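You operate a simulated robot arm through the tools that you are given. There is no shell and no other tool. Be economical: measure what you need, move in short steps, check, and stop when the job is done.

Carry out the task below with a simulated robot arm. There is one attempt and no reset: what you move stays moved.

TASK
Wipe up the spill on the hood bench with the green pad.
Fine: wet it in the damp box first; put the pad back and shut the box. What is to be rubbed or washed off counts as gone when no trace of it is left.

Only the result counts: the job must be done as asked and must still hold three seconds after the hand-in. Knocking over, shifting, dropping, spilling or breaking anything else fails it.

THE ROBOT
A 6-joint arm with a fingered hand, fixed in place. Base frame: the origin is at the foot of the arm, x ahead of it, y to its left, z up; the work surface is at about z = 886. Lengths are in mm, angles in degrees, forces in N, time in s.
With the tool pointing down near the work surface it reaches from about 280 to 800 mm from the base axis. Its first joint turns from -166.0 to 166.0 degrees. Payload 4 kg.
Tool frame: the origin (TCP) lies between the finger pads and is the grasp point; the fingertips stand 26 mm ahead of it; z points along the fingers, y is the line along which they close. The gripper opens to 132 mm. The gripper's body begins 73 mm behind the TCP. The gripper is a hand of 5 fingers: y runs from the thumb to the fingers, the wrist lies at [0, 0, -239] in the tool frame, and closing takes about 1.5 s.
Orientation is that of the tool frame in the base frame, as a unit quaternion [w, x, y, z]. With the fingers straight down and closing along the base's y, the tool's x points along the base's -x, its y along +y and its z along -z.

THE INTERFACE
- The arm moves only by the tool move_arm. Its argument "targets" is a list of rows, each a list of 2 entries, a list of its own where there are three numbers: the shift along the tool's x, y, z in m, then the turn, a rotation vector about the tool's x, y, z in degrees. In form: [[[tx, ty, tz], [ax, ay, az]], ...]. A call has 1 to 10 rows; each row shifts and turns the commanded pose from where the row before left it, along the tool's axes as they then stand. "fingers" is the finger opening in m, from 0 to 0.132, set as the call begins (left out, the last holds). Each row takes 0.2 s and may step no farther than 50 mm and 8.6 degrees from the row before; otherwise, or with a gripper value out of range, the whole call is refused. Where a pose cannot be reached the arm comes as near as it can. A force on the tool above 60 N (or 10 N above the force at the start of the call, whichever is more), or a blocked arm, ends the call early, and 0.2 s more pass. Each finger travels about 45 mm/s and halts on what it meets, pressing with about 33 N; the grip force reading is that of the motor and also rises with nothing between the fingers. The clock runs only during rows and for 0.2 s after the last one: add rows that do not move to give the fingers time. The reply holds the time, the measured pose of the TCP, the force on the tool along the base axes, the opening and the grip force, in the units named above and with some noise, with the torque about the TCP (base axes, N m) and any sound that the robot's microphone picked up.
- Cameras (640 x 400 px; columns grow to the right, rows downward): "scene" is fixed at [219.9, 501.8, 1635.6]; the picture's right is [-0.92, -0.39, 0.00], its down [-0.31, 0.73, -0.61] and it looks along [0.24, -0.57, -0.79] (base axes); focal length 232 px, centre (320, 200). "wrist" rides on the gripper at [84, 2, -97] in the tool frame; the picture's right is [-0.02, 1.00, 0.00], its down [-0.75, -0.02, -0.66] and it looks along [-0.66, -0.01, 0.75] (tool axes); focal length 270 px, centre (320, 200). There is no depth. A picture from a camera that has moved, and an enlarged one, comes with that camera's place and axes in the base frame and with its lens.
- snapshot(camera): a new picture of that camera. The clock stands still meanwhile.
- grasp_type(shape): the hand has 5 fingers and takes this shape, open, in about a second: jaw (thumb against the fingers, like two jaws); tri (thumb and two fingers); tip (a fingertip pinch); poke (one finger out to press); point (the index stretched); flat (the hand flat); cup (the hand cupped); fist (a fist). The gripper value then closes the fingers along that shape, each until it touches; the sizes above hold for jaw. It gives what a move gives, with no picture.
- enlarge(camera, box): a new picture of the part [left, top, right, bottom] of that camera's present view, enlarged. The clock stands still meanwhile.
- job_done(): hands the job in; it is judged then, once.

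Work in short steps. Places have to be worked out from the pictures, the camera data and where the tool is seen: move nearer, look again, correct. Check each grasp and each placing, and mend what went wrong. You have 120 turns and 64 pictures in all, those below and enlarged ones among them. Open the gripper and draw the arm clear of the work before you hand the job in, unless the task says otherwise; then end with one line.

The tools are called after "Emit:" as a command line: name --argument value ..., lists and objects as JSON in quotes. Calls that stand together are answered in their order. move_arm: Moves the arm, as the interface text tells. Its arguments: {"type":"object","properties":{"targets":{"type":"array","items":{"type":"array"}},"fingers":{"type":"number"}},"required":["targets"]} The other tools are called the same way: grasp_type (shape) gives the hand a shape; snapshot (camera) takes a picture; enlarge (camera, box) takes an enlarged picture of a part of a camera's view; job_done () hands the job in.

At the start:

```text
time: 0.0
tcp_pos: [367.0, -90.2, 1323.1]
orientation: [0.002, 0.0, 1.0, 0.0]
ft_force: [0.2, 0.1, -0.1]
ft_torque: [0.0, -0.03, 0.02]
opening: 131.9
grasp_force: 0.0
shape: jaw
```

scene: 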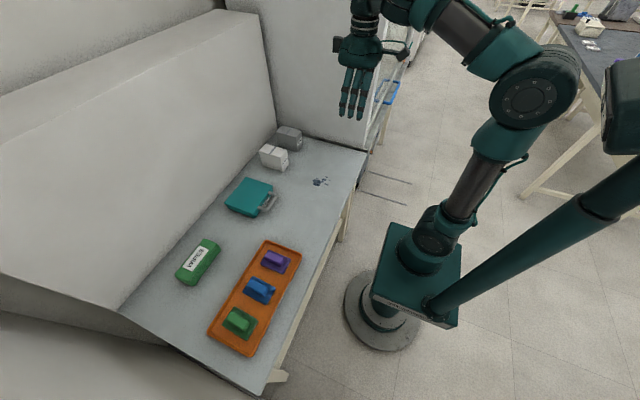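
wrist: 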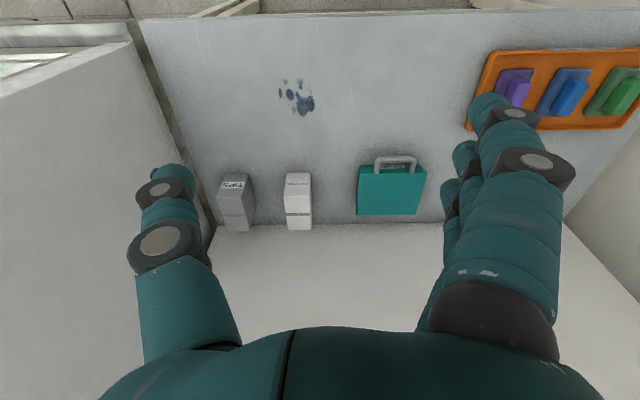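

I'll look closer at the boxes, the pads and the spill before moving.

Emit:
enlarge --camera "scene" --box '[160, 220, 320, 360]'

Emit:
enlarge --camera "scene" --box '[210, 110, 370, 220]'

Emit:
enlarge --camera "wrist" --box '[200, 60, 440, 240]'

```text
2.86 times, centred on (240, 290) of scene
camera zoom: at [219.9, 501.8, 1635.6], right [-0.92, -0.39, 0.0], down [-0.31, 0.73, -0.61], along [0.24, -0.57, -0.79], focal length 662 px, centre (549, -57)
```

zoom: 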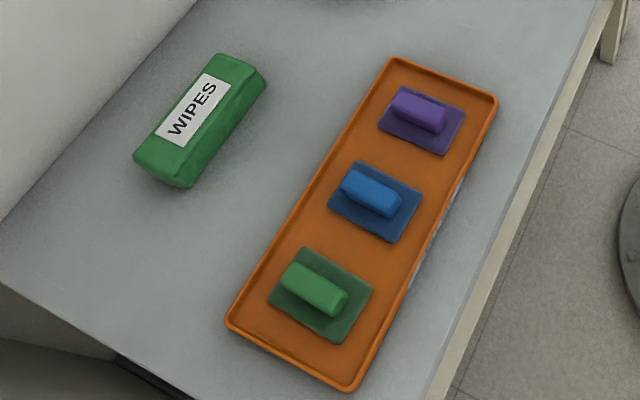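

```text
3.64 times, centred on (290, 165) of scene
camera zoom: at [219.9, 501.8, 1635.6], right [-0.92, -0.39, 0.0], down [-0.31, 0.73, -0.61], along [0.24, -0.57, -0.79], focal length 843 px, centre (429, 327)
```

zoom: 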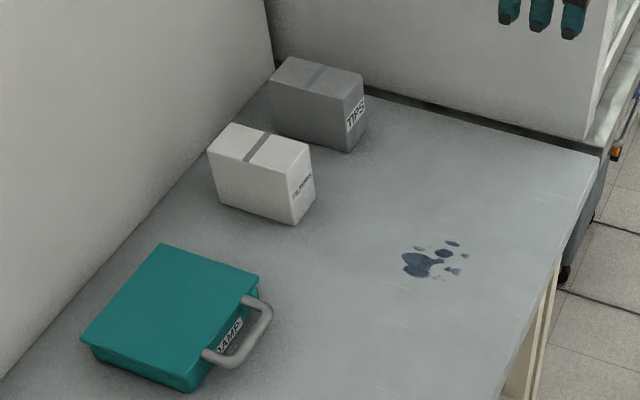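

```text
2.22 times, centred on (320, 150) of wrist
camera zoom: at [282.9, -89.6, 1420.9], right [0.02, 1.0, 0.0], down [0.75, -0.02, 0.66], along [0.66, -0.01, -0.75], focal length 601 px, centre (320, 311)
```

zoom: 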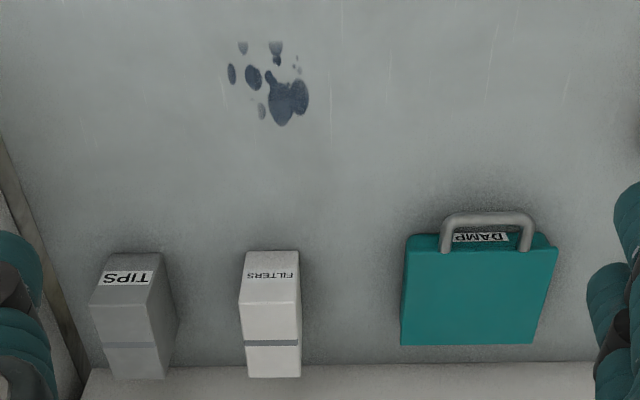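

The "DAMP" box is at about x 636–776, y 0–140, with its lid top at z≈920 and its handle bar near (610, 72, 910). The spill is around (488, -135) and the green pad around (482, 470). I'll move closer to the box to inspect it.

Emit:
move_arm --targets '[[[-0.014, 0.027, 0.029], [0, 0, 0]], [[-0.014, 0.027, 0.029], [0, 0, 0]], [[-0.014, 0.027, 0.029], [0, 0, 0]], [[-0.014, 0.027, 0.029], [0, 0, 0]], [[-0.014, 0.027, 0.029], [0, 0, 0]], [[-0.014, 0.027, 0.029], [0, 0, 0]]]'

Emit:
snapshot --camera "wrist"

```text
time: 1.4
tcp_pos: [452.1, 72.3, 1146.0]
orientation: [0.001, 0.0, 1.0, 0.001]
ft_force: [-0.3, -0.2, 0.0]
ft_torque: [0.0, 0.02, 0.01]
opening: 131.9
grasp_force: 0.1
shape: jaw
```

```text
58 pictures are left
camera wrist: at [367.3, 73.5, 1244.6], right [0.02, 1.0, 0.0], down [0.75, -0.02, 0.66], along [0.66, -0.01, -0.75], focal length 270 px, centre (320, 200)
```

wrist: 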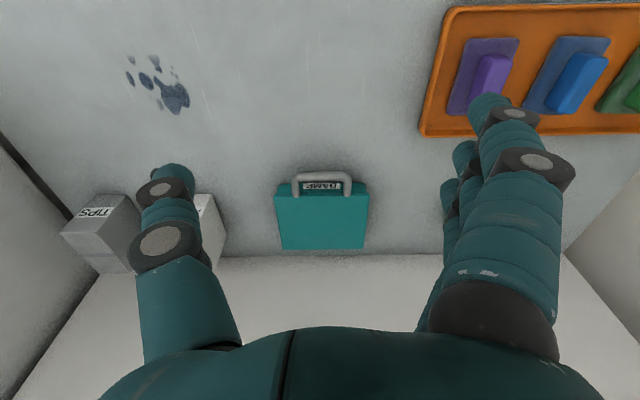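

Emit:
enlarge --camera "wrist" --box '[250, 150, 400, 265]'

```text
3.48 times, centred on (325, 208) of wrist
camera zoom: at [367.3, 73.5, 1244.6], right [0.02, 1.0, 0.0], down [0.75, -0.02, 0.66], along [0.66, -0.01, -0.75], focal length 940 px, centre (303, 174)
```

zoom: 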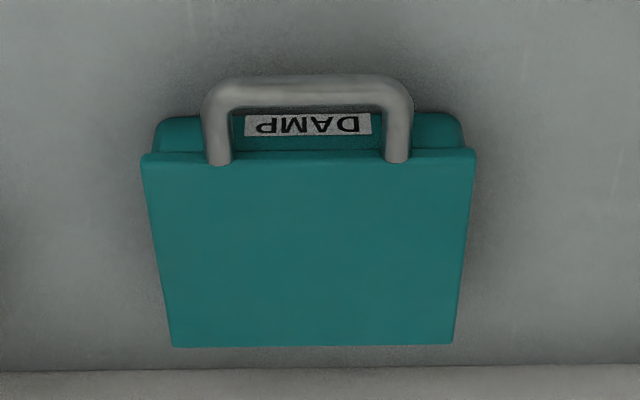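

The handle is a round bar along y at the lid's front edge, about (604, 73, 920), with a gap of roughly 25 mm to the box. I'll turn the tool -90° about its z so the thumb points to +x and can go into the gap.

Emit:
move_arm --targets '[[[0, 0, 0], [0, 0, -8.5]], [[0, 0, 0], [0, 0, -8.5]], [[0, 0, 0], [0, 0, -8.5]], [[0, 0, 0], [0, 0, -8.5]], [[0, 0, 0], [0, 0, -8.5]], [[0, 0, 0], [0, 0, -8.5]], [[0, 0, 0], [0, 0, -8.5]], [[0, 0, 0], [0, 0, -8.5]], [[0, 0, 0], [0, 0, -8.5]], [[0, 0, 0], [0, 0, -8.5]]]' --fingers 0.07

Emit:
move_arm --targets '[[[0, 0, 0], [0, 0, -5]], [[0, -0.045, 0.0], [0, 0, 0]], [[0, -0.045, 0.0], [0, 0, 0]], [[0, -0.045, 0.0], [0, 0, 0]], [[0, -0.015, 0.04], [0, 0, 0]], [[0, 0, 0.04], [0, 0, 0]], [[0, 0, 0.02], [0, 0, 0]]]'

Emit:
snapshot --camera "wrist"

Emit:
snapshot --camera "scene"

```text
time: 3.6
tcp_pos: [451.2, 69.9, 1148.4]
orientation: [0.0, -0.677, 0.736, -0.001]
ft_force: [0.6, 0.7, -0.2]
ft_torque: [-0.04, -0.01, -0.01]
opening: 70.8
grasp_force: 0.1
shape: jaw
```

```text
time: 5.2
tcp_pos: [601.4, 72.0, 1050.8]
orientation: [0.003, -0.707, 0.708, 0.0]
ft_force: [0.5, -0.2, 0.6]
ft_torque: [0.01, -0.02, 0.0]
opening: 70.8
grasp_force: 0.0
shape: jaw
```

```text
56 pictures are left
camera wrist: at [599.2, -13.0, 1147.7], right [-1.0, 0.02, 0.0], down [0.02, 0.75, 0.66], along [0.02, 0.66, -0.75], focal length 270 px, centre (320, 200)
```

wrist: 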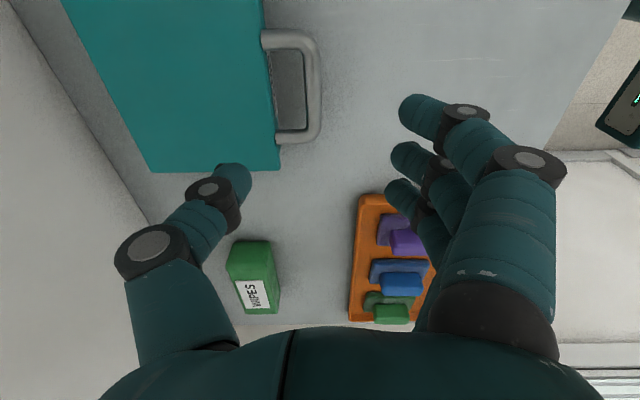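

```text
55 pictures are left
```

scene: 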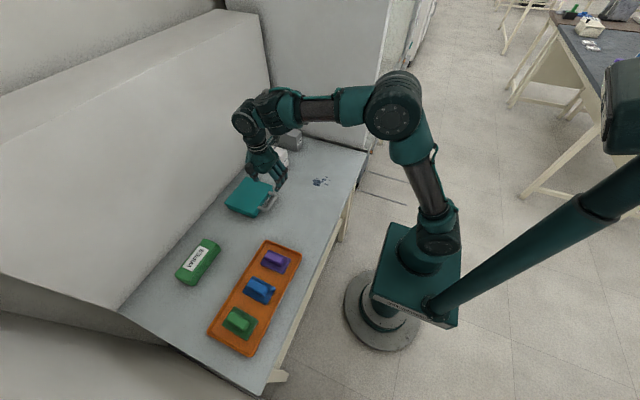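

The bar is at x≈607 and y from 27 to 112. I'll narrow the opening to 30 mm, centre on the bar, lower to z≈985 and check.

Emit:
move_arm --targets '[[[0, -0.004, 0.0], [0, 0, 0]], [[0, 0, 0.0], [0, 0, 0]], [[0, 0, 0.03], [0, 0, 0]], [[0, 0, 0.035], [0, 0, 0]]]' --fingers 0.03

Emit:
snapshot --camera "wrist"

Emit:
enlarge --camera "scene" --box '[210, 140, 310, 230]'

```text
time: 6.2
tcp_pos: [604.7, 71.5, 986.2]
orientation: [0.002, -0.705, 0.709, 0.001]
ft_force: [-0.4, -0.1, 0.7]
ft_torque: [-0.02, 0.01, 0.01]
opening: 30.7
grasp_force: 0.1
shape: jaw
```

```text
54 pictures are left
camera wrist: at [603.8, -13.7, 1082.9], right [-1.0, 0.03, 0.0], down [0.02, 0.75, 0.66], along [0.02, 0.66, -0.75], focal length 270 px, centre (320, 200)
```

wrist: 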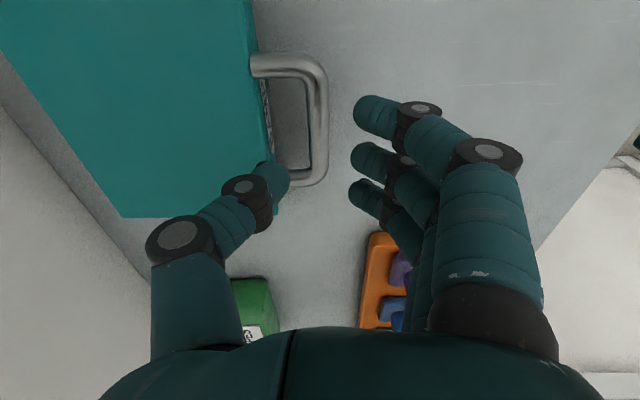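

```text
4.44 times, centred on (260, 185) of scene
camera zoom: at [219.9, 501.8, 1635.6], right [-0.92, -0.39, 0.0], down [-0.31, 0.73, -0.61], along [0.24, -0.57, -0.79], focal length 1031 px, centre (587, 267)
```

zoom: 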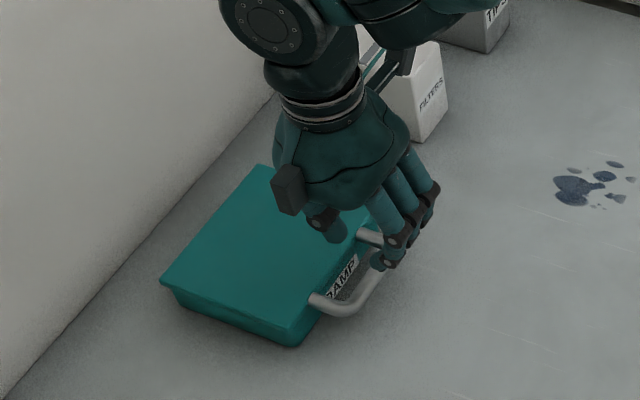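

The thumb tip is about 20 mm thick, so I'll narrow to 22 mm. Then I'll centre on x≈607 and lower a bit more for another check.

Emit:
move_arm --targets '[[[0, -0.0025, 0.0], [0, 0, 0]], [[0, 0, 0.018], [0, 0, 0]], [[0, 0, 0.018], [0, 0, 0]]]' --fingers 0.022

Emit:
snapshot --camera "wrist"

```text
time: 7.0
tcp_pos: [608.2, 70.7, 948.8]
orientation: [0.002, -0.704, 0.71, 0.002]
ft_force: [-0.5, 0.4, 0.5]
ft_torque: [0.01, -0.02, 0.0]
opening: 22.4
grasp_force: 0.0
shape: jaw
```

```text
52 pictures are left
camera wrist: at [606.5, -14.3, 1046.0], right [-1.0, 0.03, 0.0], down [0.02, 0.75, 0.66], along [0.02, 0.66, -0.75], focal length 270 px, centre (320, 200)
```

wrist: 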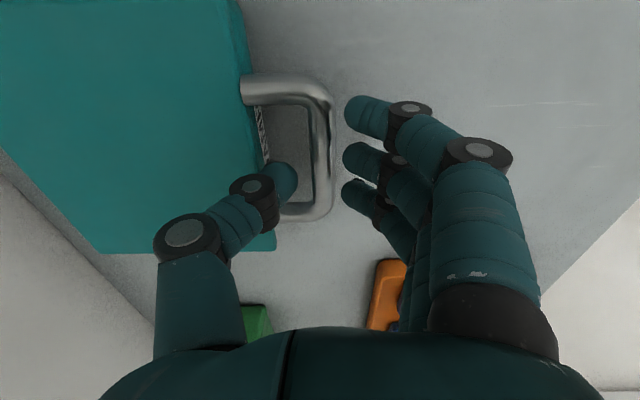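

The thumb tip lines up with the gap and the fingers with the outside of the bar. I'll descend 28 mm in small steps.

Emit:
move_arm --targets '[[[0, 0, 0.007], [0, 0, 0]], [[0, 0, 0.007], [0, 0, 0]], [[0, 0, 0.007], [0, 0, 0]], [[0, 0, 0.007], [0, 0, 0]]]'

Emit:
snapshot --camera "wrist"

```text
time: 8.0
tcp_pos: [608.4, 72.0, 921.0]
orientation: [0.003, -0.705, 0.709, 0.002]
ft_force: [-9.3, 1.3, 18.7]
ft_torque: [0.03, -0.65, 0.02]
opening: 20.4
grasp_force: 0.1
shape: jaw
```

```text
51 pictures are left
camera wrist: at [605.9, -13.7, 1018.6], right [-1.0, 0.03, 0.0], down [0.02, 0.75, 0.66], along [0.02, 0.66, -0.75], focal length 270 px, centre (320, 200)
```

wrist: 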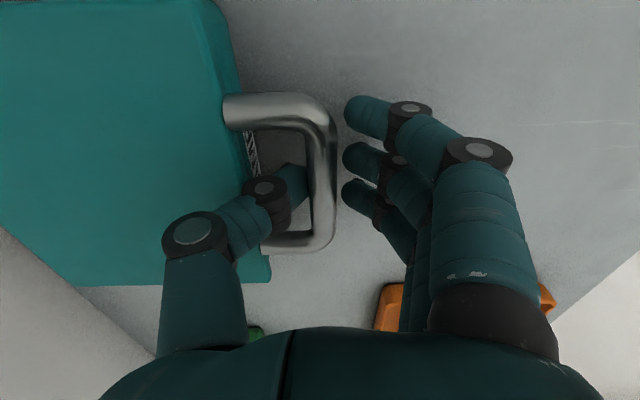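

The thumb is in the gap and a light contact force shows, probably the thumb knuckle against the lid edge. I'll close on the bar.

Emit:
move_arm --targets '[[[0, 0, 0], [0, 0, 0]], [[0, 0, 0], [0, 0, 0]], [[0, 0, 0], [0, 0, 0]], [[0, 0, 0], [0, 0, 0]]]' --fingers 0.0

Emit:
snapshot --camera "wrist"

```text
time: 9.0
tcp_pos: [608.7, 70.9, 919.3]
orientation: [0.002, -0.704, 0.71, 0.002]
ft_force: [-4.5, 1.0, 2.8]
ft_torque: [0.0, -0.4, -0.02]
opening: 0.3
grasp_force: 32.9
shape: jaw
```

```text
50 pictures are left
camera wrist: at [606.2, -13.9, 1017.2], right [-1.0, 0.03, 0.0], down [0.02, 0.75, 0.66], along [0.02, 0.66, -0.75], focal length 270 px, centre (320, 200)
```

wrist: 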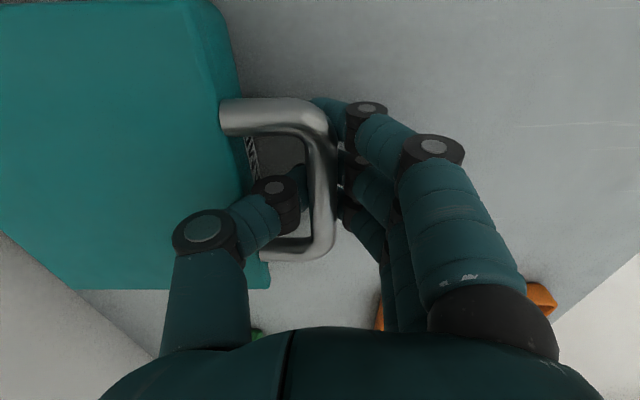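

The fingers closed around and under the bar, caging it. I'll lift along the lid's arc (radius ≈164 mm, hinge near x 772), first to about 25°.

Emit:
move_arm --targets '[[[0, -0.0006, -0.014], [0, 0, 0]], [[0, -0.0019, -0.014], [0, 0, 0]], [[0, -0.0031, -0.014], [0, 0, 0]], [[0, -0.0044, -0.014], [0, 0, 0]], [[0, -0.0055, -0.013], [0, 0, 0]]]'

Emit:
snapshot --camera "wrist"

Emit:
enlarge --camera "scene" --box '[190, 110, 330, 230]'

```text
time: 10.2
tcp_pos: [624.9, 70.9, 988.9]
orientation: [0.003, -0.705, 0.709, 0.003]
ft_force: [19.5, 0.7, -12.1]
ft_torque: [0.0, 0.25, 0.02]
opening: 0.0
grasp_force: 33.1
shape: jaw
```

```text
49 pictures are left
camera wrist: at [622.3, -14.6, 1085.9], right [-1.0, 0.03, 0.0], down [0.02, 0.75, 0.66], along [0.02, 0.66, -0.75], focal length 270 px, centre (320, 200)
```

wrist: 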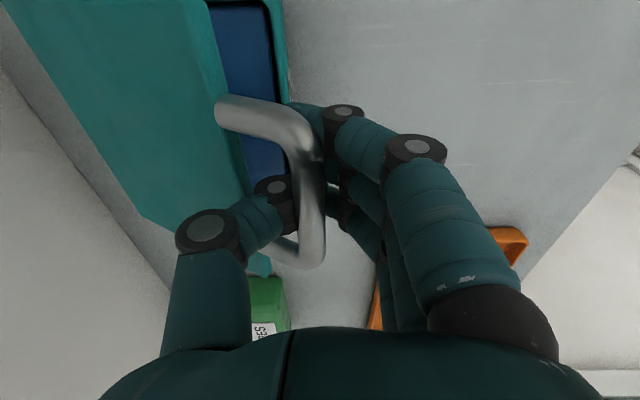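

```text
3.33 times, centred on (260, 170) of scene
camera zoom: at [219.9, 501.8, 1635.6], right [-0.92, -0.39, 0.0], down [-0.31, 0.73, -0.61], along [0.24, -0.57, -0.79], focal length 773 px, centre (520, 300)
```

zoom: 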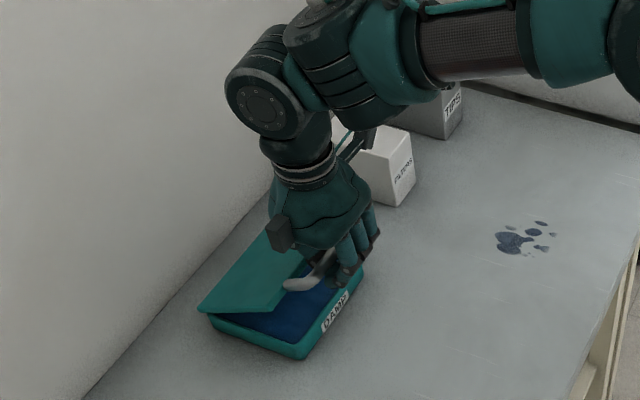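

The lid opens with a blue damp sponge inside. The tool is pulled +x at about 20 N, so I'll lead more in x as I continue.

Emit:
move_arm --targets '[[[0, -0.006, 0], [0, 0, 0]], [[0, -0.0075, -0.013], [0, 0, 0]], [[0, -0.0085, -0.012], [0, 0, 0]]]'

```text
time: 11.0
tcp_pos: [645.7, 71.1, 1012.0]
orientation: [0.002, -0.705, 0.709, 0.003]
ft_force: [7.2, -0.6, -6.6]
ft_torque: [0.03, 0.13, 0.0]
opening: 0.2
grasp_force: 33.1
shape: jaw
```

Forces are low, and the hinge is probably near (755, 908) with a radius of about 148. I'll continue the arc to about 75°.

Emit:
move_arm --targets '[[[0, -0.011, -0.008], [0, 0, 0]], [[0, -0.012, -0.008], [0, 0, 0]], [[0, -0.011, -0.007], [0, 0, 0]], [[0, -0.012, -0.006], [0, 0, 0]]]'

Emit:
snapshot --camera "wrist"

Emit:
enlarge --camera "scene" --box '[190, 90, 330, 230]'

```text
time: 12.0
tcp_pos: [691.1, 68.9, 1042.3]
orientation: [0.003, -0.706, 0.708, 0.002]
ft_force: [-0.2, -0.4, -0.3]
ft_torque: [0.04, -0.01, 0.01]
opening: 0.0
grasp_force: 33.0
shape: jaw
```

```text
47 pictures are left
camera wrist: at [689.9, -14.6, 1140.2], right [-1.0, 0.02, 0.0], down [0.02, 0.75, 0.66], along [0.01, 0.66, -0.75], focal length 270 px, centre (320, 200)
```

wrist: 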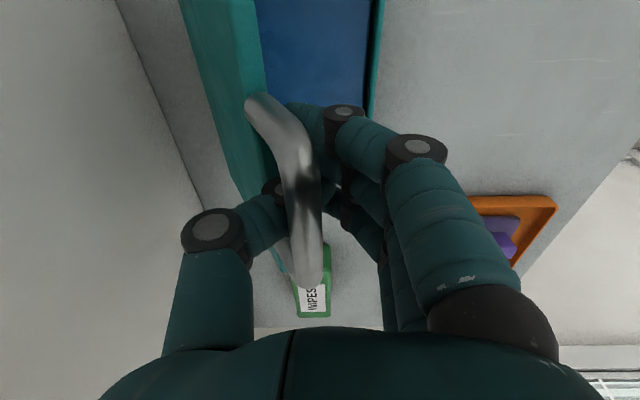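

```text
2.86 times, centred on (260, 160) of scene
camera zoom: at [219.9, 501.8, 1635.6], right [-0.92, -0.39, 0.0], down [-0.31, 0.73, -0.61], along [0.24, -0.57, -0.79], focal length 662 px, centre (491, 314)
```

zoom: 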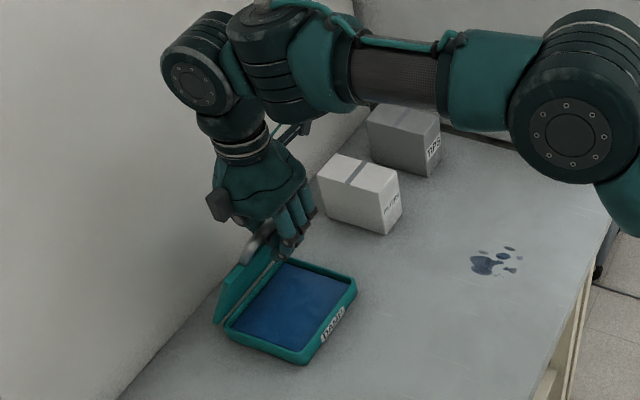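

The lid is at about 60° with no load. I'll carry on to roughly 85° and watch the wall clearance.

Emit:
move_arm --targets '[[[0, -0.012, -0.005], [0, 0, 0]], [[0, -0.012, -0.004], [0, 0, 0]], [[0, -0.013, -0.002], [0, 0, 0]], [[0, -0.013, -0.001], [0, 0, 0]]]'

Emit:
snapshot --camera "wrist"

Emit:
enlarge --camera "scene" --box '[190, 90, 330, 230]'

```text
time: 13.0
tcp_pos: [742.7, 70.5, 1056.0]
orientation: [0.001, -0.707, 0.707, -0.001]
ft_force: [-1.7, 1.8, 5.3]
ft_torque: [-0.01, 0.14, 0.04]
opening: 0.0
grasp_force: 32.9
shape: jaw
```

```text
45 pictures are left
camera wrist: at [740.7, -14.1, 1153.2], right [-1.0, 0.02, 0.0], down [0.01, 0.75, 0.66], along [0.01, 0.66, -0.75], focal length 270 px, centre (320, 200)
```

wrist: 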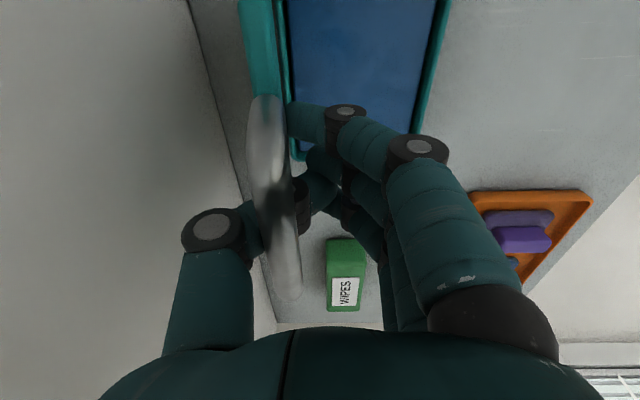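

```text
2.86 times, centred on (260, 160) of scene
camera zoom: at [219.9, 501.8, 1635.6], right [-0.92, -0.39, 0.0], down [-0.31, 0.73, -0.61], along [0.24, -0.57, -0.79], focal length 662 px, centre (491, 314)
```

zoom: 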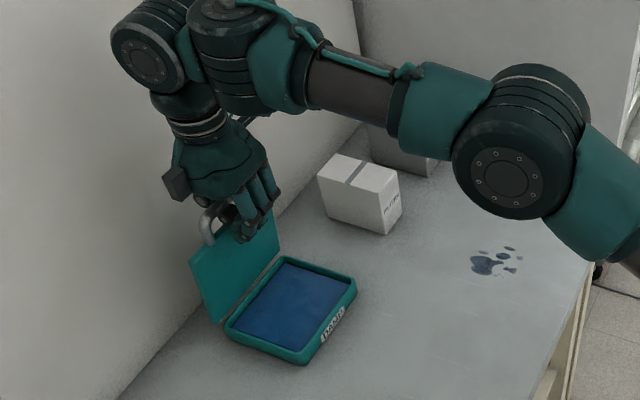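

The lid looks roughly vertical with the bar resting toward the thumb. I'll push it a little past vertical, then open the fingers slightly to see whether it stays.

Emit:
move_arm --targets '[[[0, -0.007, 0], [0, 0, 0]], [[0, -0.007, 0], [0, 0, 0]], [[0, -0.006, 0.0], [0, 0, 0]], [[0, 0, 0], [0, 0, 0]]]'

Emit:
snapshot --camera "wrist"

```text
time: 14.0
tcp_pos: [761.8, 70.0, 1055.3]
orientation: [-0.001, -0.707, 0.707, -0.002]
ft_force: [-7.1, 0.0, 15.0]
ft_torque: [-0.02, 0.72, -0.03]
opening: 0.0
grasp_force: 32.8
shape: jaw
```

```text
43 pictures are left
camera wrist: at [759.8, -13.7, 1153.4], right [-1.0, 0.02, 0.0], down [0.01, 0.76, 0.66], along [0.02, 0.66, -0.76], focal length 270 px, centre (320, 200)
```

wrist: 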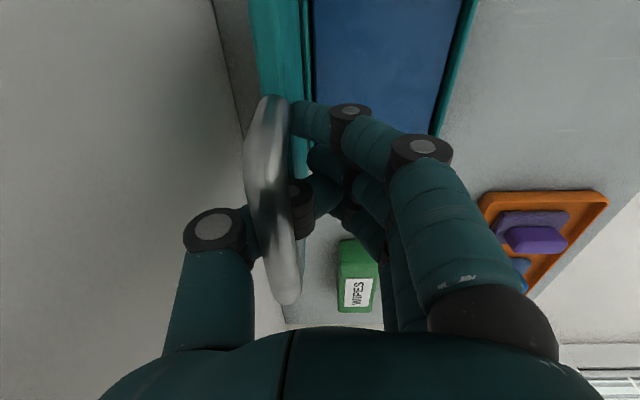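

Resistance is rising, so the lid may be at its stop. I'll open the fingers gently and see whether it stays up.

Emit:
move_arm --targets '[[[0, 0, 0], [0, 0, 0]], [[0, 0, 0], [0, 0, 0]], [[0, 0, 0], [0, 0, 0]], [[0, 0, 0], [0, 0, 0]]]' --fingers 0.05

Emit:
snapshot --camera "wrist"

Emit:
enlarge --camera "scene" --box '[190, 90, 330, 230]'

```text
time: 15.0
tcp_pos: [761.3, 70.8, 1053.0]
orientation: [0.001, 0.707, -0.707, 0.001]
ft_force: [-9.2, -1.9, -3.3]
ft_torque: [0.01, 1.37, -0.04]
opening: 38.1
grasp_force: 0.1
shape: jaw
```

```text
42 pictures are left
camera wrist: at [760.1, -13.6, 1151.5], right [-1.0, 0.02, 0.0], down [0.02, 0.76, 0.66], along [0.01, 0.65, -0.76], focal length 270 px, centre (320, 200)
```

wrist: 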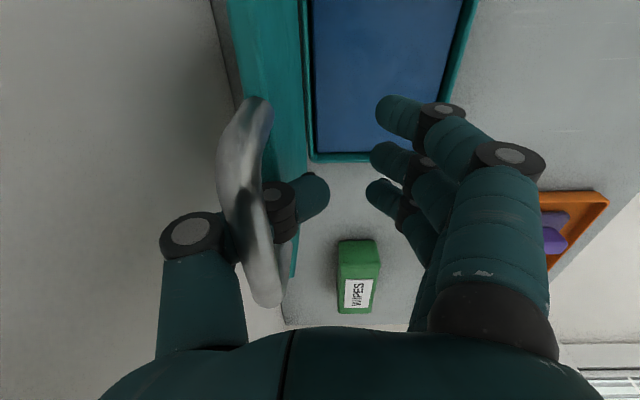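

```text
2.86 times, centred on (260, 160) of scene
camera zoom: at [219.9, 501.8, 1635.6], right [-0.92, -0.39, 0.0], down [-0.31, 0.73, -0.61], along [0.24, -0.57, -0.79], focal length 662 px, centre (491, 314)
```

zoom: 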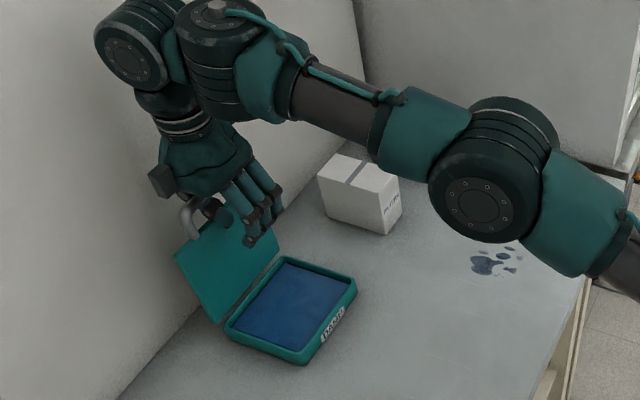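

The lid is past vertical and the thumb is still threaded through the handle opening. I'll relieve the thumb pressure, rise slightly and move +x in small steps to back the thumb out toward the wall side, watching forces.

Emit:
move_arm --targets '[[[0, 0, -0.004], [0, 0, 0]], [[0, -0.004, -0.003], [0, 0, 0]], [[0, -0.006, 0], [0, 0, 0]]]' --fingers 0.034

Emit:
snapshot --camera "wrist"

Emit:
enlarge --camera "scene" --box '[210, 130, 280, 200]'

```text
time: 15.8
tcp_pos: [766.3, 71.8, 1057.6]
orientation: [-0.005, -0.707, 0.708, 0.0]
ft_force: [-13.5, -0.1, -47.0]
ft_torque: [0.04, 2.5, -0.01]
opening: 25.2
grasp_force: 0.0
shape: jaw
out of reach, approached as far as the arm can: row 3
```

```text
40 pictures are left
camera wrist: at [764.9, -13.3, 1155.5], right [-1.0, 0.02, 0.01], down [0.02, 0.76, 0.65], along [0.01, 0.65, -0.76], focal length 270 px, centre (320, 200)
```

wrist: 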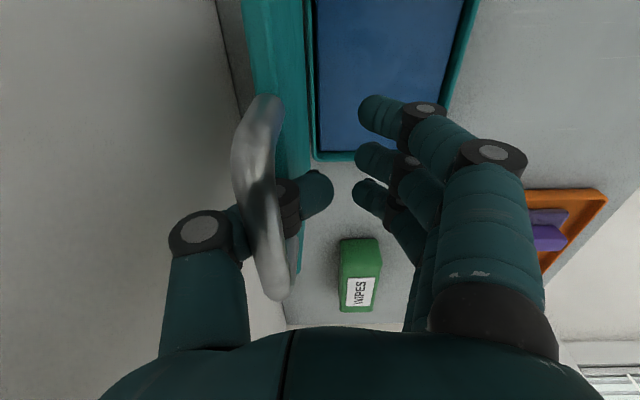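

```text
5.71 times, centred on (245, 165) of scene
camera zoom: at [219.9, 501.8, 1635.6], right [-0.92, -0.39, 0.0], down [-0.31, 0.73, -0.61], along [0.24, -0.57, -0.79], focal length 1325 px, centre (749, 400)
```

zoom: 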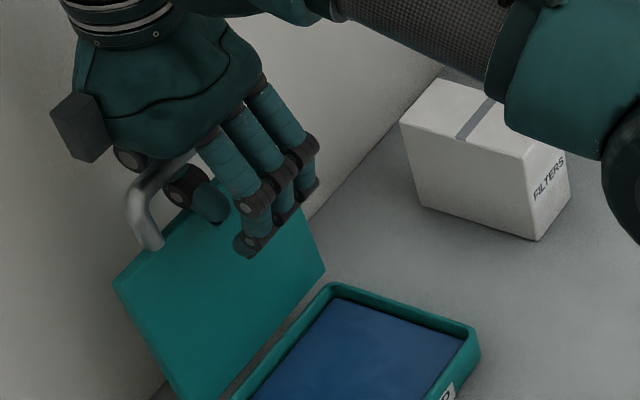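

The thumb hooks under the bar and +x is out of reach, so it can't be withdrawn here. I'll lower to relieve the upward pull and bring the lid back along the same arc, where the thumb can come out.

Emit:
move_arm --targets '[[[0, 0.004, 0.007], [0, 0, 0]], [[0, 0.01, 0], [0, 0, 0]], [[0, 0.01, 0.0], [0, 0, 0]], [[0, 0.012, 0.001], [0, 0, 0]]]' --fingers 0.01

```text
time: 16.8
tcp_pos: [729.0, 69.9, 1056.1]
orientation: [-0.003, 0.707, -0.707, 0.0]
ft_force: [-3.4, -0.8, 9.1]
ft_torque: [-0.02, 0.05, -0.01]
opening: 9.3
grasp_force: 0.0
shape: jaw
```

Forces are small. I'll continue back down to about 60°.

Emit:
move_arm --targets '[[[0, 0.013, 0.004], [0, 0, 0]], [[0, 0.013, 0.005], [0, 0, 0]], [[0, 0.012, 0.005], [0, 0, 0]]]'

Emit:
snapshot --camera "wrist"

Emit:
enlarge --camera "scene" --box '[200, 110, 300, 210]'

```text
time: 17.6
tcp_pos: [690.3, 69.9, 1041.3]
orientation: [0.002, -0.706, 0.708, 0.002]
ft_force: [-4.5, 1.4, 7.9]
ft_torque: [-0.01, -0.21, 0.05]
opening: 9.8
grasp_force: 0.1
shape: jaw
```

```text
38 pictures are left
camera wrist: at [689.7, -14.8, 1137.8], right [-1.0, 0.02, 0.0], down [0.02, 0.75, 0.66], along [0.01, 0.66, -0.75], focal length 270 px, centre (320, 200)
```

wrist: 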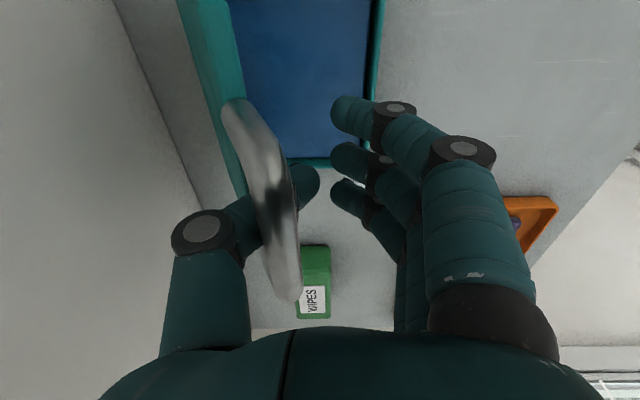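

```text
4.00 times, centred on (250, 160) of scene
camera zoom: at [219.9, 501.8, 1635.6], right [-0.92, -0.39, 0.0], down [-0.31, 0.73, -0.61], along [0.24, -0.57, -0.79], focal length 928 px, centre (600, 360)
```

zoom: 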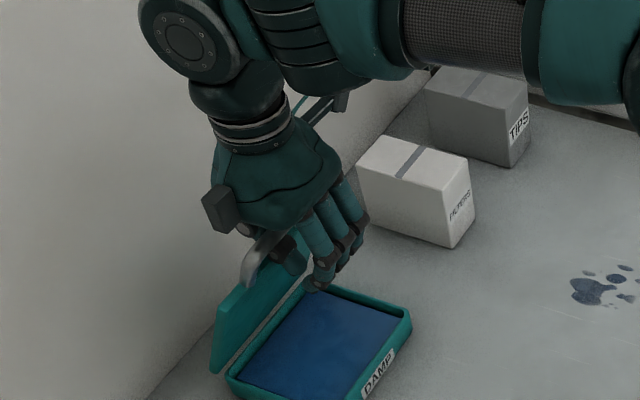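

The lid seems to have some friction. I'll try sliding the thumb out along the lid's normal (mostly +x, slightly up) in small steps and see whether the lid stays.

Emit:
move_arm --targets '[[[0, -0.006, -0.002], [0, 0, 0]], [[0, -0.006, -0.002], [0, 0, 0]], [[0, -0.006, -0.002], [0, 0, 0]]]'

Emit:
snapshot --camera "wrist"

```text
time: 18.4
tcp_pos: [709.7, 71.1, 1046.7]
orientation: [-0.003, 0.707, -0.707, -0.002]
ft_force: [-5.9, 3.5, 16.4]
ft_torque: [0.05, -0.37, 0.1]
opening: 9.6
grasp_force: 0.2
shape: jaw
```

```text
36 pictures are left
camera wrist: at [708.2, -14.7, 1144.4], right [-1.0, 0.02, 0.0], down [0.02, 0.75, 0.66], along [0.02, 0.66, -0.75], focal length 270 px, centre (320, 200)
```

wrist: 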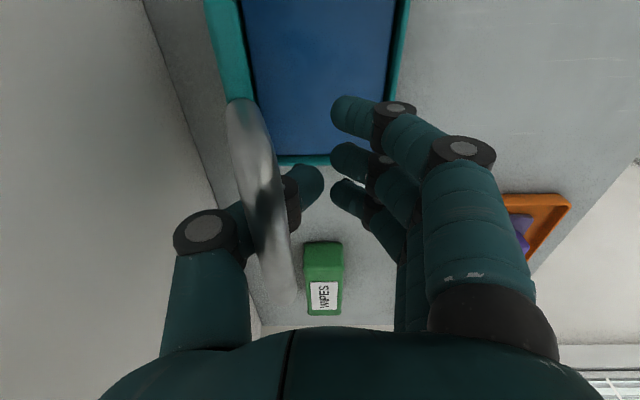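

The lid follows the thumb here. Instead I'll bring the lid down to about 30°, where tilting the tool to match the lid lets me withdraw exactly as I inserted.

Emit:
move_arm --targets '[[[0, 0.018, 0.004], [0, 0, 0]], [[0, 0.012, 0.007], [0, 0, 0]], [[0, 0.011, 0.007], [0, 0, 0]], [[0, 0.011, 0.008], [0, 0, 0]], [[0, 0.011, 0.008], [0, 0, 0]], [[0, 0.011, 0.011], [0, 0, 0]], [[0, 0.01, 0.014], [0, 0, 0]]]'

Emit:
snapshot --camera "wrist"

Emit:
enlarge --camera "scene" --box '[200, 110, 300, 210]'

```text
time: 20.0
tcp_pos: [625.0, 71.8, 986.8]
orientation: [0.002, -0.706, 0.709, 0.003]
ft_force: [-0.3, -0.3, -0.1]
ft_torque: [0.05, 0.02, 0.01]
opening: 10.1
grasp_force: 0.1
shape: jaw
```

```text
35 pictures are left
camera wrist: at [623.1, -14.0, 1083.9], right [-1.0, 0.03, 0.0], down [0.02, 0.75, 0.66], along [0.02, 0.66, -0.75], focal length 270 px, centre (320, 200)
```

wrist: 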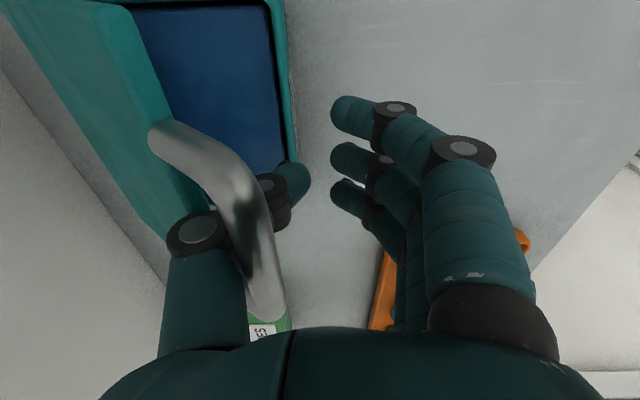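

```text
4.00 times, centred on (250, 160) of scene
camera zoom: at [219.9, 501.8, 1635.6], right [-0.92, -0.39, 0.0], down [-0.31, 0.73, -0.61], along [0.24, -0.57, -0.79], focal length 928 px, centre (600, 360)
```

zoom: 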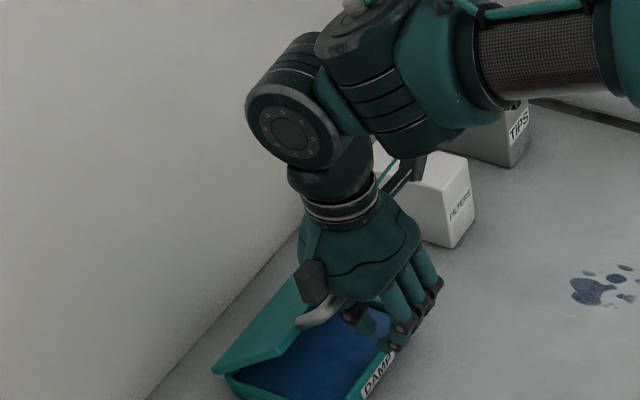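

Force is near zero and the lid holds by itself at about 43°, so the hinge has friction and the lid stays where I leave it. Next I'll open to 34 mm while keeping the thumb in place, then withdraw along the lid's normal.

Emit:
move_arm --targets '[[[0, 0.004, 0.001], [0, 0, 0]], [[0, 0.004, 0.001], [0, 0, 0]], [[0, 0.001, 0.001], [0, 0, 0]]]' --fingers 0.034

Emit:
move_arm --targets '[[[0, -0.005, -0.006], [0, 0, 0]], [[0, -0.005, -0.006], [0, 0, 0]]]'

Emit:
snapshot --camera "wrist"

```text
time: 20.8
tcp_pos: [615.8, 71.7, 984.6]
orientation: [0.002, -0.705, 0.709, 0.003]
ft_force: [0.2, 1.2, -0.1]
ft_torque: [0.01, -0.01, -0.01]
opening: 33.4
grasp_force: 0.0
shape: jaw
```

```text
time: 21.4
tcp_pos: [626.2, 71.8, 996.3]
orientation: [0.002, -0.705, 0.709, 0.002]
ft_force: [-2.7, -0.4, 2.3]
ft_torque: [0.01, -0.07, 0.0]
opening: 32.8
grasp_force: 0.1
shape: jaw
```

```text
33 pictures are left
camera wrist: at [624.1, -13.8, 1093.2], right [-1.0, 0.03, 0.0], down [0.02, 0.75, 0.66], along [0.02, 0.66, -0.75], focal length 270 px, centre (320, 200)
```

wrist: 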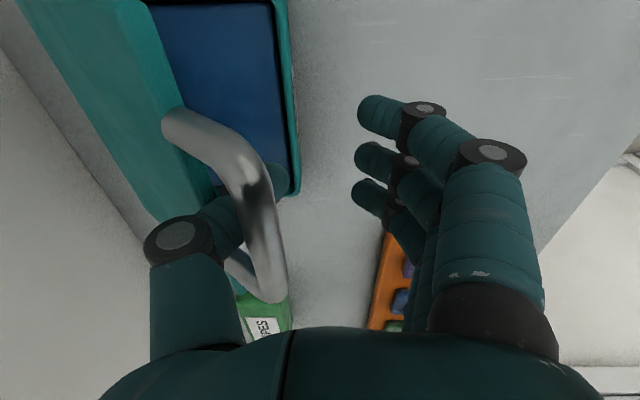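

The thumb is coming out, with its tip almost behind the bar. I'll continue, mostly upward.

Emit:
move_arm --targets '[[[0, -0.003, -0.008], [0, 0, 0]], [[0, -0.003, -0.008], [0, 0, 0]], [[0, -0.003, -0.008], [0, 0, 0]]]'

Emit:
snapshot --camera "wrist"

```text
time: 22.2
tcp_pos: [634.8, 71.6, 1020.2]
orientation: [0.002, -0.705, 0.709, 0.003]
ft_force: [-0.3, 0.5, 0.1]
ft_torque: [0.01, 0.0, 0.01]
opening: 33.4
grasp_force: 0.0
shape: jaw
```

```text
32 pictures are left
camera wrist: at [633.5, -14.1, 1116.8], right [-1.0, 0.02, 0.0], down [0.02, 0.75, 0.66], along [0.02, 0.66, -0.75], focal length 270 px, centre (320, 200)
```

wrist: 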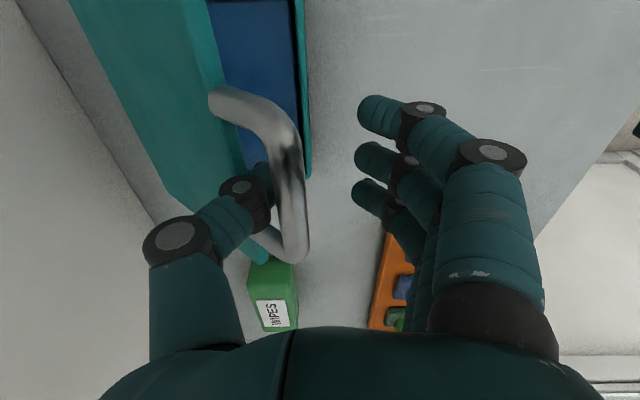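

There's no contact now, so I'll continue up another 40 mm.

Emit:
move_arm --targets '[[[0, -0.002, -0.008], [0, 0, 0]], [[0, -0.002, -0.008], [0, 0, 0]], [[0, -0.001, -0.01], [0, 0, 0]], [[0, 0, -0.012], [0, 0, 0]], [[0, 0, -0.015], [0, 0, 0]]]'

Emit:
snapshot --camera "wrist"

```text
time: 23.4
tcp_pos: [640.5, 70.5, 1073.6]
orientation: [0.002, -0.706, 0.708, 0.002]
ft_force: [0.4, 0.2, -0.5]
ft_torque: [-0.02, -0.02, -0.01]
opening: 33.6
grasp_force: 0.0
shape: jaw
```

```text
31 pictures are left
camera wrist: at [638.7, -14.1, 1170.2], right [-1.0, 0.02, 0.0], down [0.02, 0.75, 0.66], along [0.01, 0.66, -0.75], focal length 270 px, centre (320, 200)
```

wrist: 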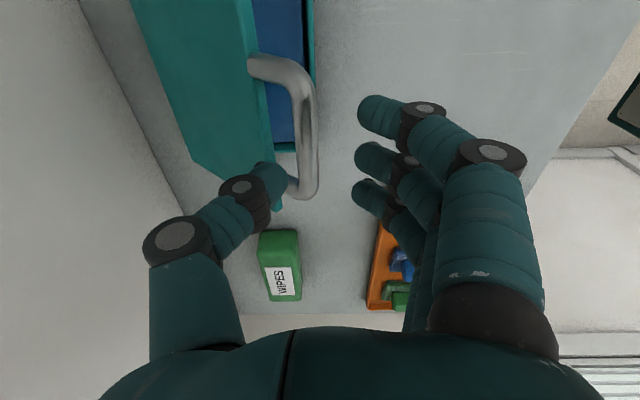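

The hand is free and the lid stays at about 42°. I'll move in front of the bar, close the fingers, and push the bar from the front with the thumb's back.

Emit:
move_arm --targets '[[[0, 0.03, 0], [0, 0, 0]], [[0, 0.03, 0], [0, 0, 0]], [[0, 0.01, 0.02], [0, 0, 0]], [[0, 0, 0.02], [0, 0, 0]], [[0, 0, 0.02], [0, 0, 0]], [[0, -0.015, 0], [0, 0, 0]], [[0, -0.015, 0.0], [0, 0, 0]]]' --fingers 0.0

Emit:
snapshot --camera "wrist"

```text
time: 25.0
tcp_pos: [600.5, 71.4, 1012.7]
orientation: [0.003, -0.705, 0.709, 0.003]
ft_force: [-0.5, 0.5, -0.4]
ft_torque: [0.01, 0.02, 0.02]
opening: 0.0
grasp_force: 32.9
shape: jaw
```

```text
30 pictures are left
camera wrist: at [598.3, -14.5, 1110.2], right [-1.0, 0.03, 0.0], down [0.02, 0.75, 0.66], along [0.02, 0.66, -0.75], focal length 270 px, centre (320, 200)
```

wrist: 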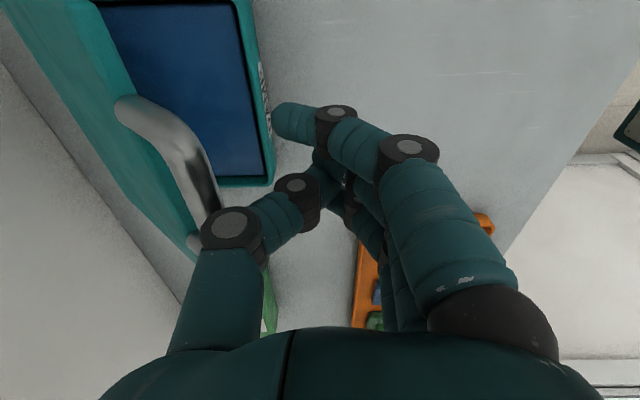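

The thumb knuckle is just in front of the bar. Now I'll push along the arc.

Emit:
move_arm --targets '[[[0, -0.012, -0.006], [0, 0, 0]], [[0, -0.012, -0.007], [0, 0, 0]], [[0, -0.012, -0.007], [0, 0, 0]], [[0, -0.012, -0.006], [0, 0, 0]], [[0, -0.013, -0.005], [0, 0, 0]], [[0, -0.013, -0.004], [0, 0, 0]], [[0, -0.013, -0.003], [0, 0, 0]]]'

Emit:
snapshot --camera "wrist"

```text
time: 26.0
tcp_pos: [643.2, 72.1, 1044.1]
orientation: [0.005, -0.706, 0.708, 0.0]
ft_force: [-17.7, -2.5, 25.5]
ft_torque: [0.03, -0.88, -0.07]
opening: 0.0
grasp_force: 33.2
shape: jaw
stopped in row 4: the force on the tool passed its limit (the readings are from after the stop); the commanded pose is now the measured one
```

```text
29 pictures are left
camera wrist: at [640.7, -14.5, 1140.8], right [-1.0, 0.02, -0.01], down [0.01, 0.75, 0.66], along [0.02, 0.66, -0.75], focal length 270 px, centre (320, 200)
```

wrist: 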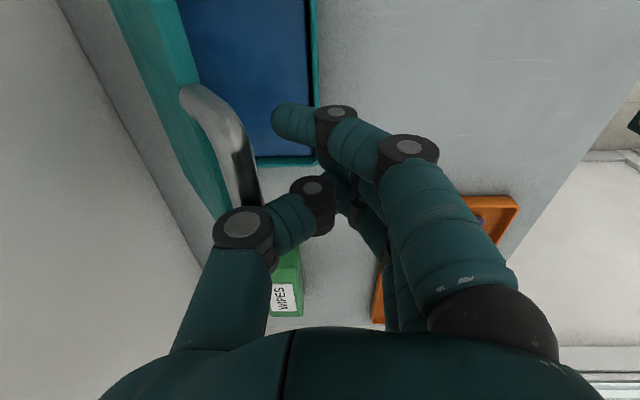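

The thumb's slanted outer face presses the bar downward. I'll back off and tilt the tool about 50° so the fingers point forward (+x), with the push then directed up and forward.

Emit:
move_arm --targets '[[[0, 0.025, 0], [0, 0, 0]], [[0, 0.025, 0.0], [0, 0, 0]], [[0, 0, 0], [8.4, 0, 0]], [[0, 0, 0], [8.4, 0, 0]], [[0, 0, 0], [8.4, 0, 0]], [[0, 0, 0], [8.4, 0, 0]], [[0, 0, 0], [8.4, 0, 0]], [[0, 0, 0], [8.4, 0, 0]]]'

Emit:
snapshot --camera "wrist"

Emit:
enlarge --camera "scene" --box '[190, 90, 330, 230]'

```text
time: 27.8
tcp_pos: [592.1, 79.0, 1039.3]
orientation: [0.305, -0.636, 0.642, -0.301]
ft_force: [0.0, 0.8, -0.3]
ft_torque: [-0.02, 0.04, 0.01]
opening: 0.1
grasp_force: 33.0
shape: jaw
out of reach, approached as far as the arm can: row 4
```

```text
28 pictures are left
camera wrist: at [516.8, -5.8, 1099.9], right [-0.63, 0.03, -0.77], down [-0.5, 0.75, 0.43], along [0.59, 0.66, -0.46], focal length 270 px, centre (320, 200)
```

wrist: 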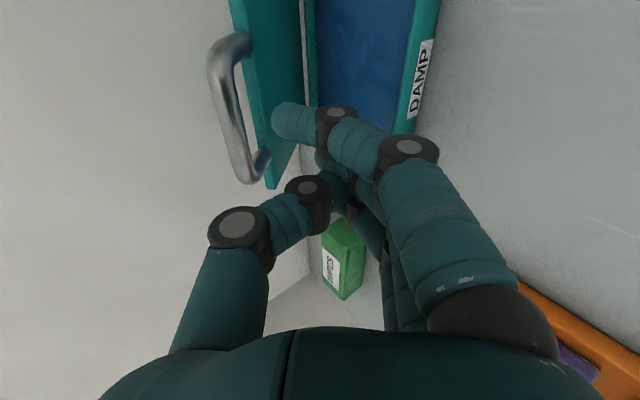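

```text
2.86 times, centred on (260, 160) of scene
camera zoom: at [219.9, 501.8, 1635.6], right [-0.92, -0.39, 0.0], down [-0.31, 0.73, -0.61], along [0.24, -0.57, -0.79], focal length 662 px, centre (491, 314)
```

zoom: 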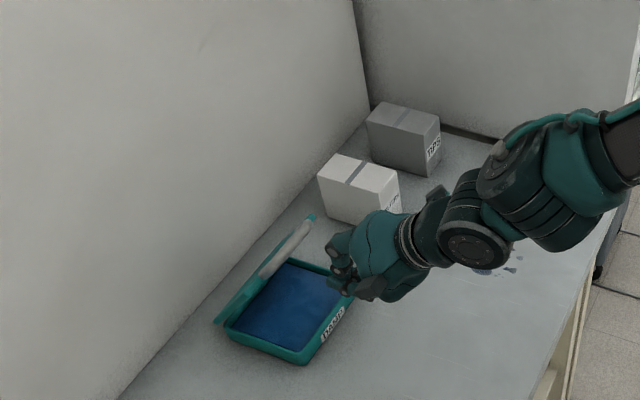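

The tilt succeeded and the lid is at about 63°. Now I'll push straight forward (+x) against the bar and the lid's inner face.

Emit:
move_arm --targets '[[[0, -0.0067, 0.0139], [0, 0, 0]], [[0, -0.0067, 0.0139], [0, 0, 0]], [[0, -0.0067, 0.0139], [0, 0, 0]], [[0, -0.0067, 0.0139], [0, 0, 0]], [[0, -0.00945, 0.0117], [0, 0, 0]], [[0, -0.00945, 0.0117], [0, 0, 0]], [[0, -0.00945, 0.0117], [0, 0, 0]]]'

Emit:
snapshot --camera "wrist"

```text
time: 29.4
tcp_pos: [699.0, 78.7, 1023.8]
orientation: [0.304, -0.637, 0.642, -0.299]
ft_force: [0.2, -0.9, -1.4]
ft_torque: [0.02, -0.03, 0.01]
opening: 0.2
grasp_force: 32.7
shape: jaw
```

```text
26 pictures are left
camera wrist: at [622.3, -5.7, 1084.9], right [-0.63, 0.03, -0.77], down [-0.5, 0.75, 0.44], along [0.59, 0.66, -0.46], focal length 270 px, centre (320, 200)
```

wrist: 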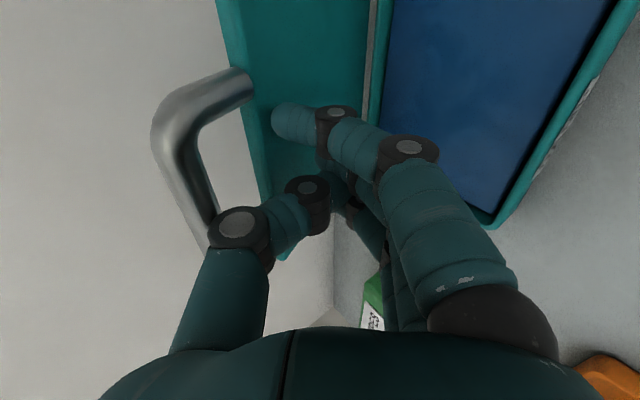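

Force is still near zero, so I'll keep pushing +x.

Emit:
move_arm --targets '[[[0, -0.00945, 0.0117], [0, 0, 0]], [[0, -0.00945, 0.0117], [0, 0, 0]], [[0, -0.00945, 0.0117], [0, 0, 0]]]'

Emit:
enlarge --camera "scene" --box '[200, 130, 300, 230]'

```text
time: 30.2
tcp_pos: [742.1, 84.0, 1022.2]
orientation: [0.305, -0.632, 0.645, -0.301]
ft_force: [-0.6, 0.4, 0.1]
ft_torque: [0.0, 0.01, 0.02]
opening: 0.1
grasp_force: 33.3
shape: jaw
out of reach, approached as far as the arm can: row 3
```

```text
4.00 times, centred on (250, 180) of scene
camera zoom: at [219.9, 501.8, 1635.6], right [-0.92, -0.39, 0.0], down [-0.31, 0.73, -0.61], along [0.24, -0.57, -0.79], focal length 928 px, centre (600, 280)
```

zoom: 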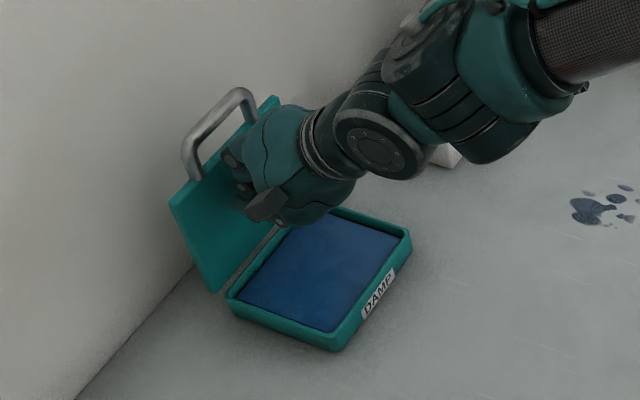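

The lid is past vertical and stays there without contact. I'll retreat and restore the tool to pointing down.

Emit:
move_arm --targets '[[[0, 0.0252, -0.0312], [0, 0, 0]], [[0, 0.0252, -0.0312], [0, 0, 0]], [[0, 0.0252, -0.0312], [0, 0, 0]], [[0, -0.0312, -0.0252], [0, 0, 0]], [[0, -0.0312, -0.0252], [0, 0, 0]], [[0, -0.0312, -0.0252], [0, 0, 0]]]'

Emit:
move_arm --targets '[[[0, 0, 0], [-8.4, 0, 0]], [[0, 0, 0], [-8.4, 0, 0]], [[0, 0, 0], [-8.4, 0, 0]], [[0, 0, 0], [-8.4, 0, 0]], [[0, 0, 0], [-8.4, 0, 0]], [[0, 0, 0], [-8.4, 0, 0]]]'

Emit:
move_arm --targets '[[[0, 0, 0], [0, 0, 8.5]], [[0, 0, 0], [0, 0, 8.5]], [[0, 0, 0], [0, 0, 8.5]], [[0, 0, 0], [0, 0, 8.5]], [[0, 0, 0], [0, 0, 8.5]], [[0, 0, 0], [0, 0, 8.5]], [[0, 0, 0], [0, 0, 8.5]], [[0, 0, 0], [0, 0, 8.5]], [[0, 0, 0], [0, 0, 8.5]], [[0, 0, 0], [0, 0, 8.5]]]' --fingers 0.05

```text
time: 31.6
tcp_pos: [618.0, 82.0, 1144.1]
orientation: [0.305, -0.634, 0.645, -0.299]
ft_force: [0.0, -1.1, -0.2]
ft_torque: [0.0, -0.03, -0.01]
opening: 0.0
grasp_force: 33.3
shape: jaw
```

```text
time: 33.0
tcp_pos: [613.0, 104.6, 1134.8]
orientation: [0.003, -0.706, 0.708, 0.002]
ft_force: [-0.3, -0.8, 0.1]
ft_torque: [0.0, 0.0, -0.01]
opening: 0.0
grasp_force: 32.5
shape: jaw
out of reach, approached as far as the arm can: row 1, 2, 3
```

```text
time: 35.2
tcp_pos: [613.8, 105.4, 1133.7]
orientation: [0.002, -0.041, 0.999, 0.003]
ft_force: [-0.1, -0.1, -0.1]
ft_torque: [-0.02, 0.0, 0.03]
opening: 49.3
grasp_force: 0.2
shape: jaw
```

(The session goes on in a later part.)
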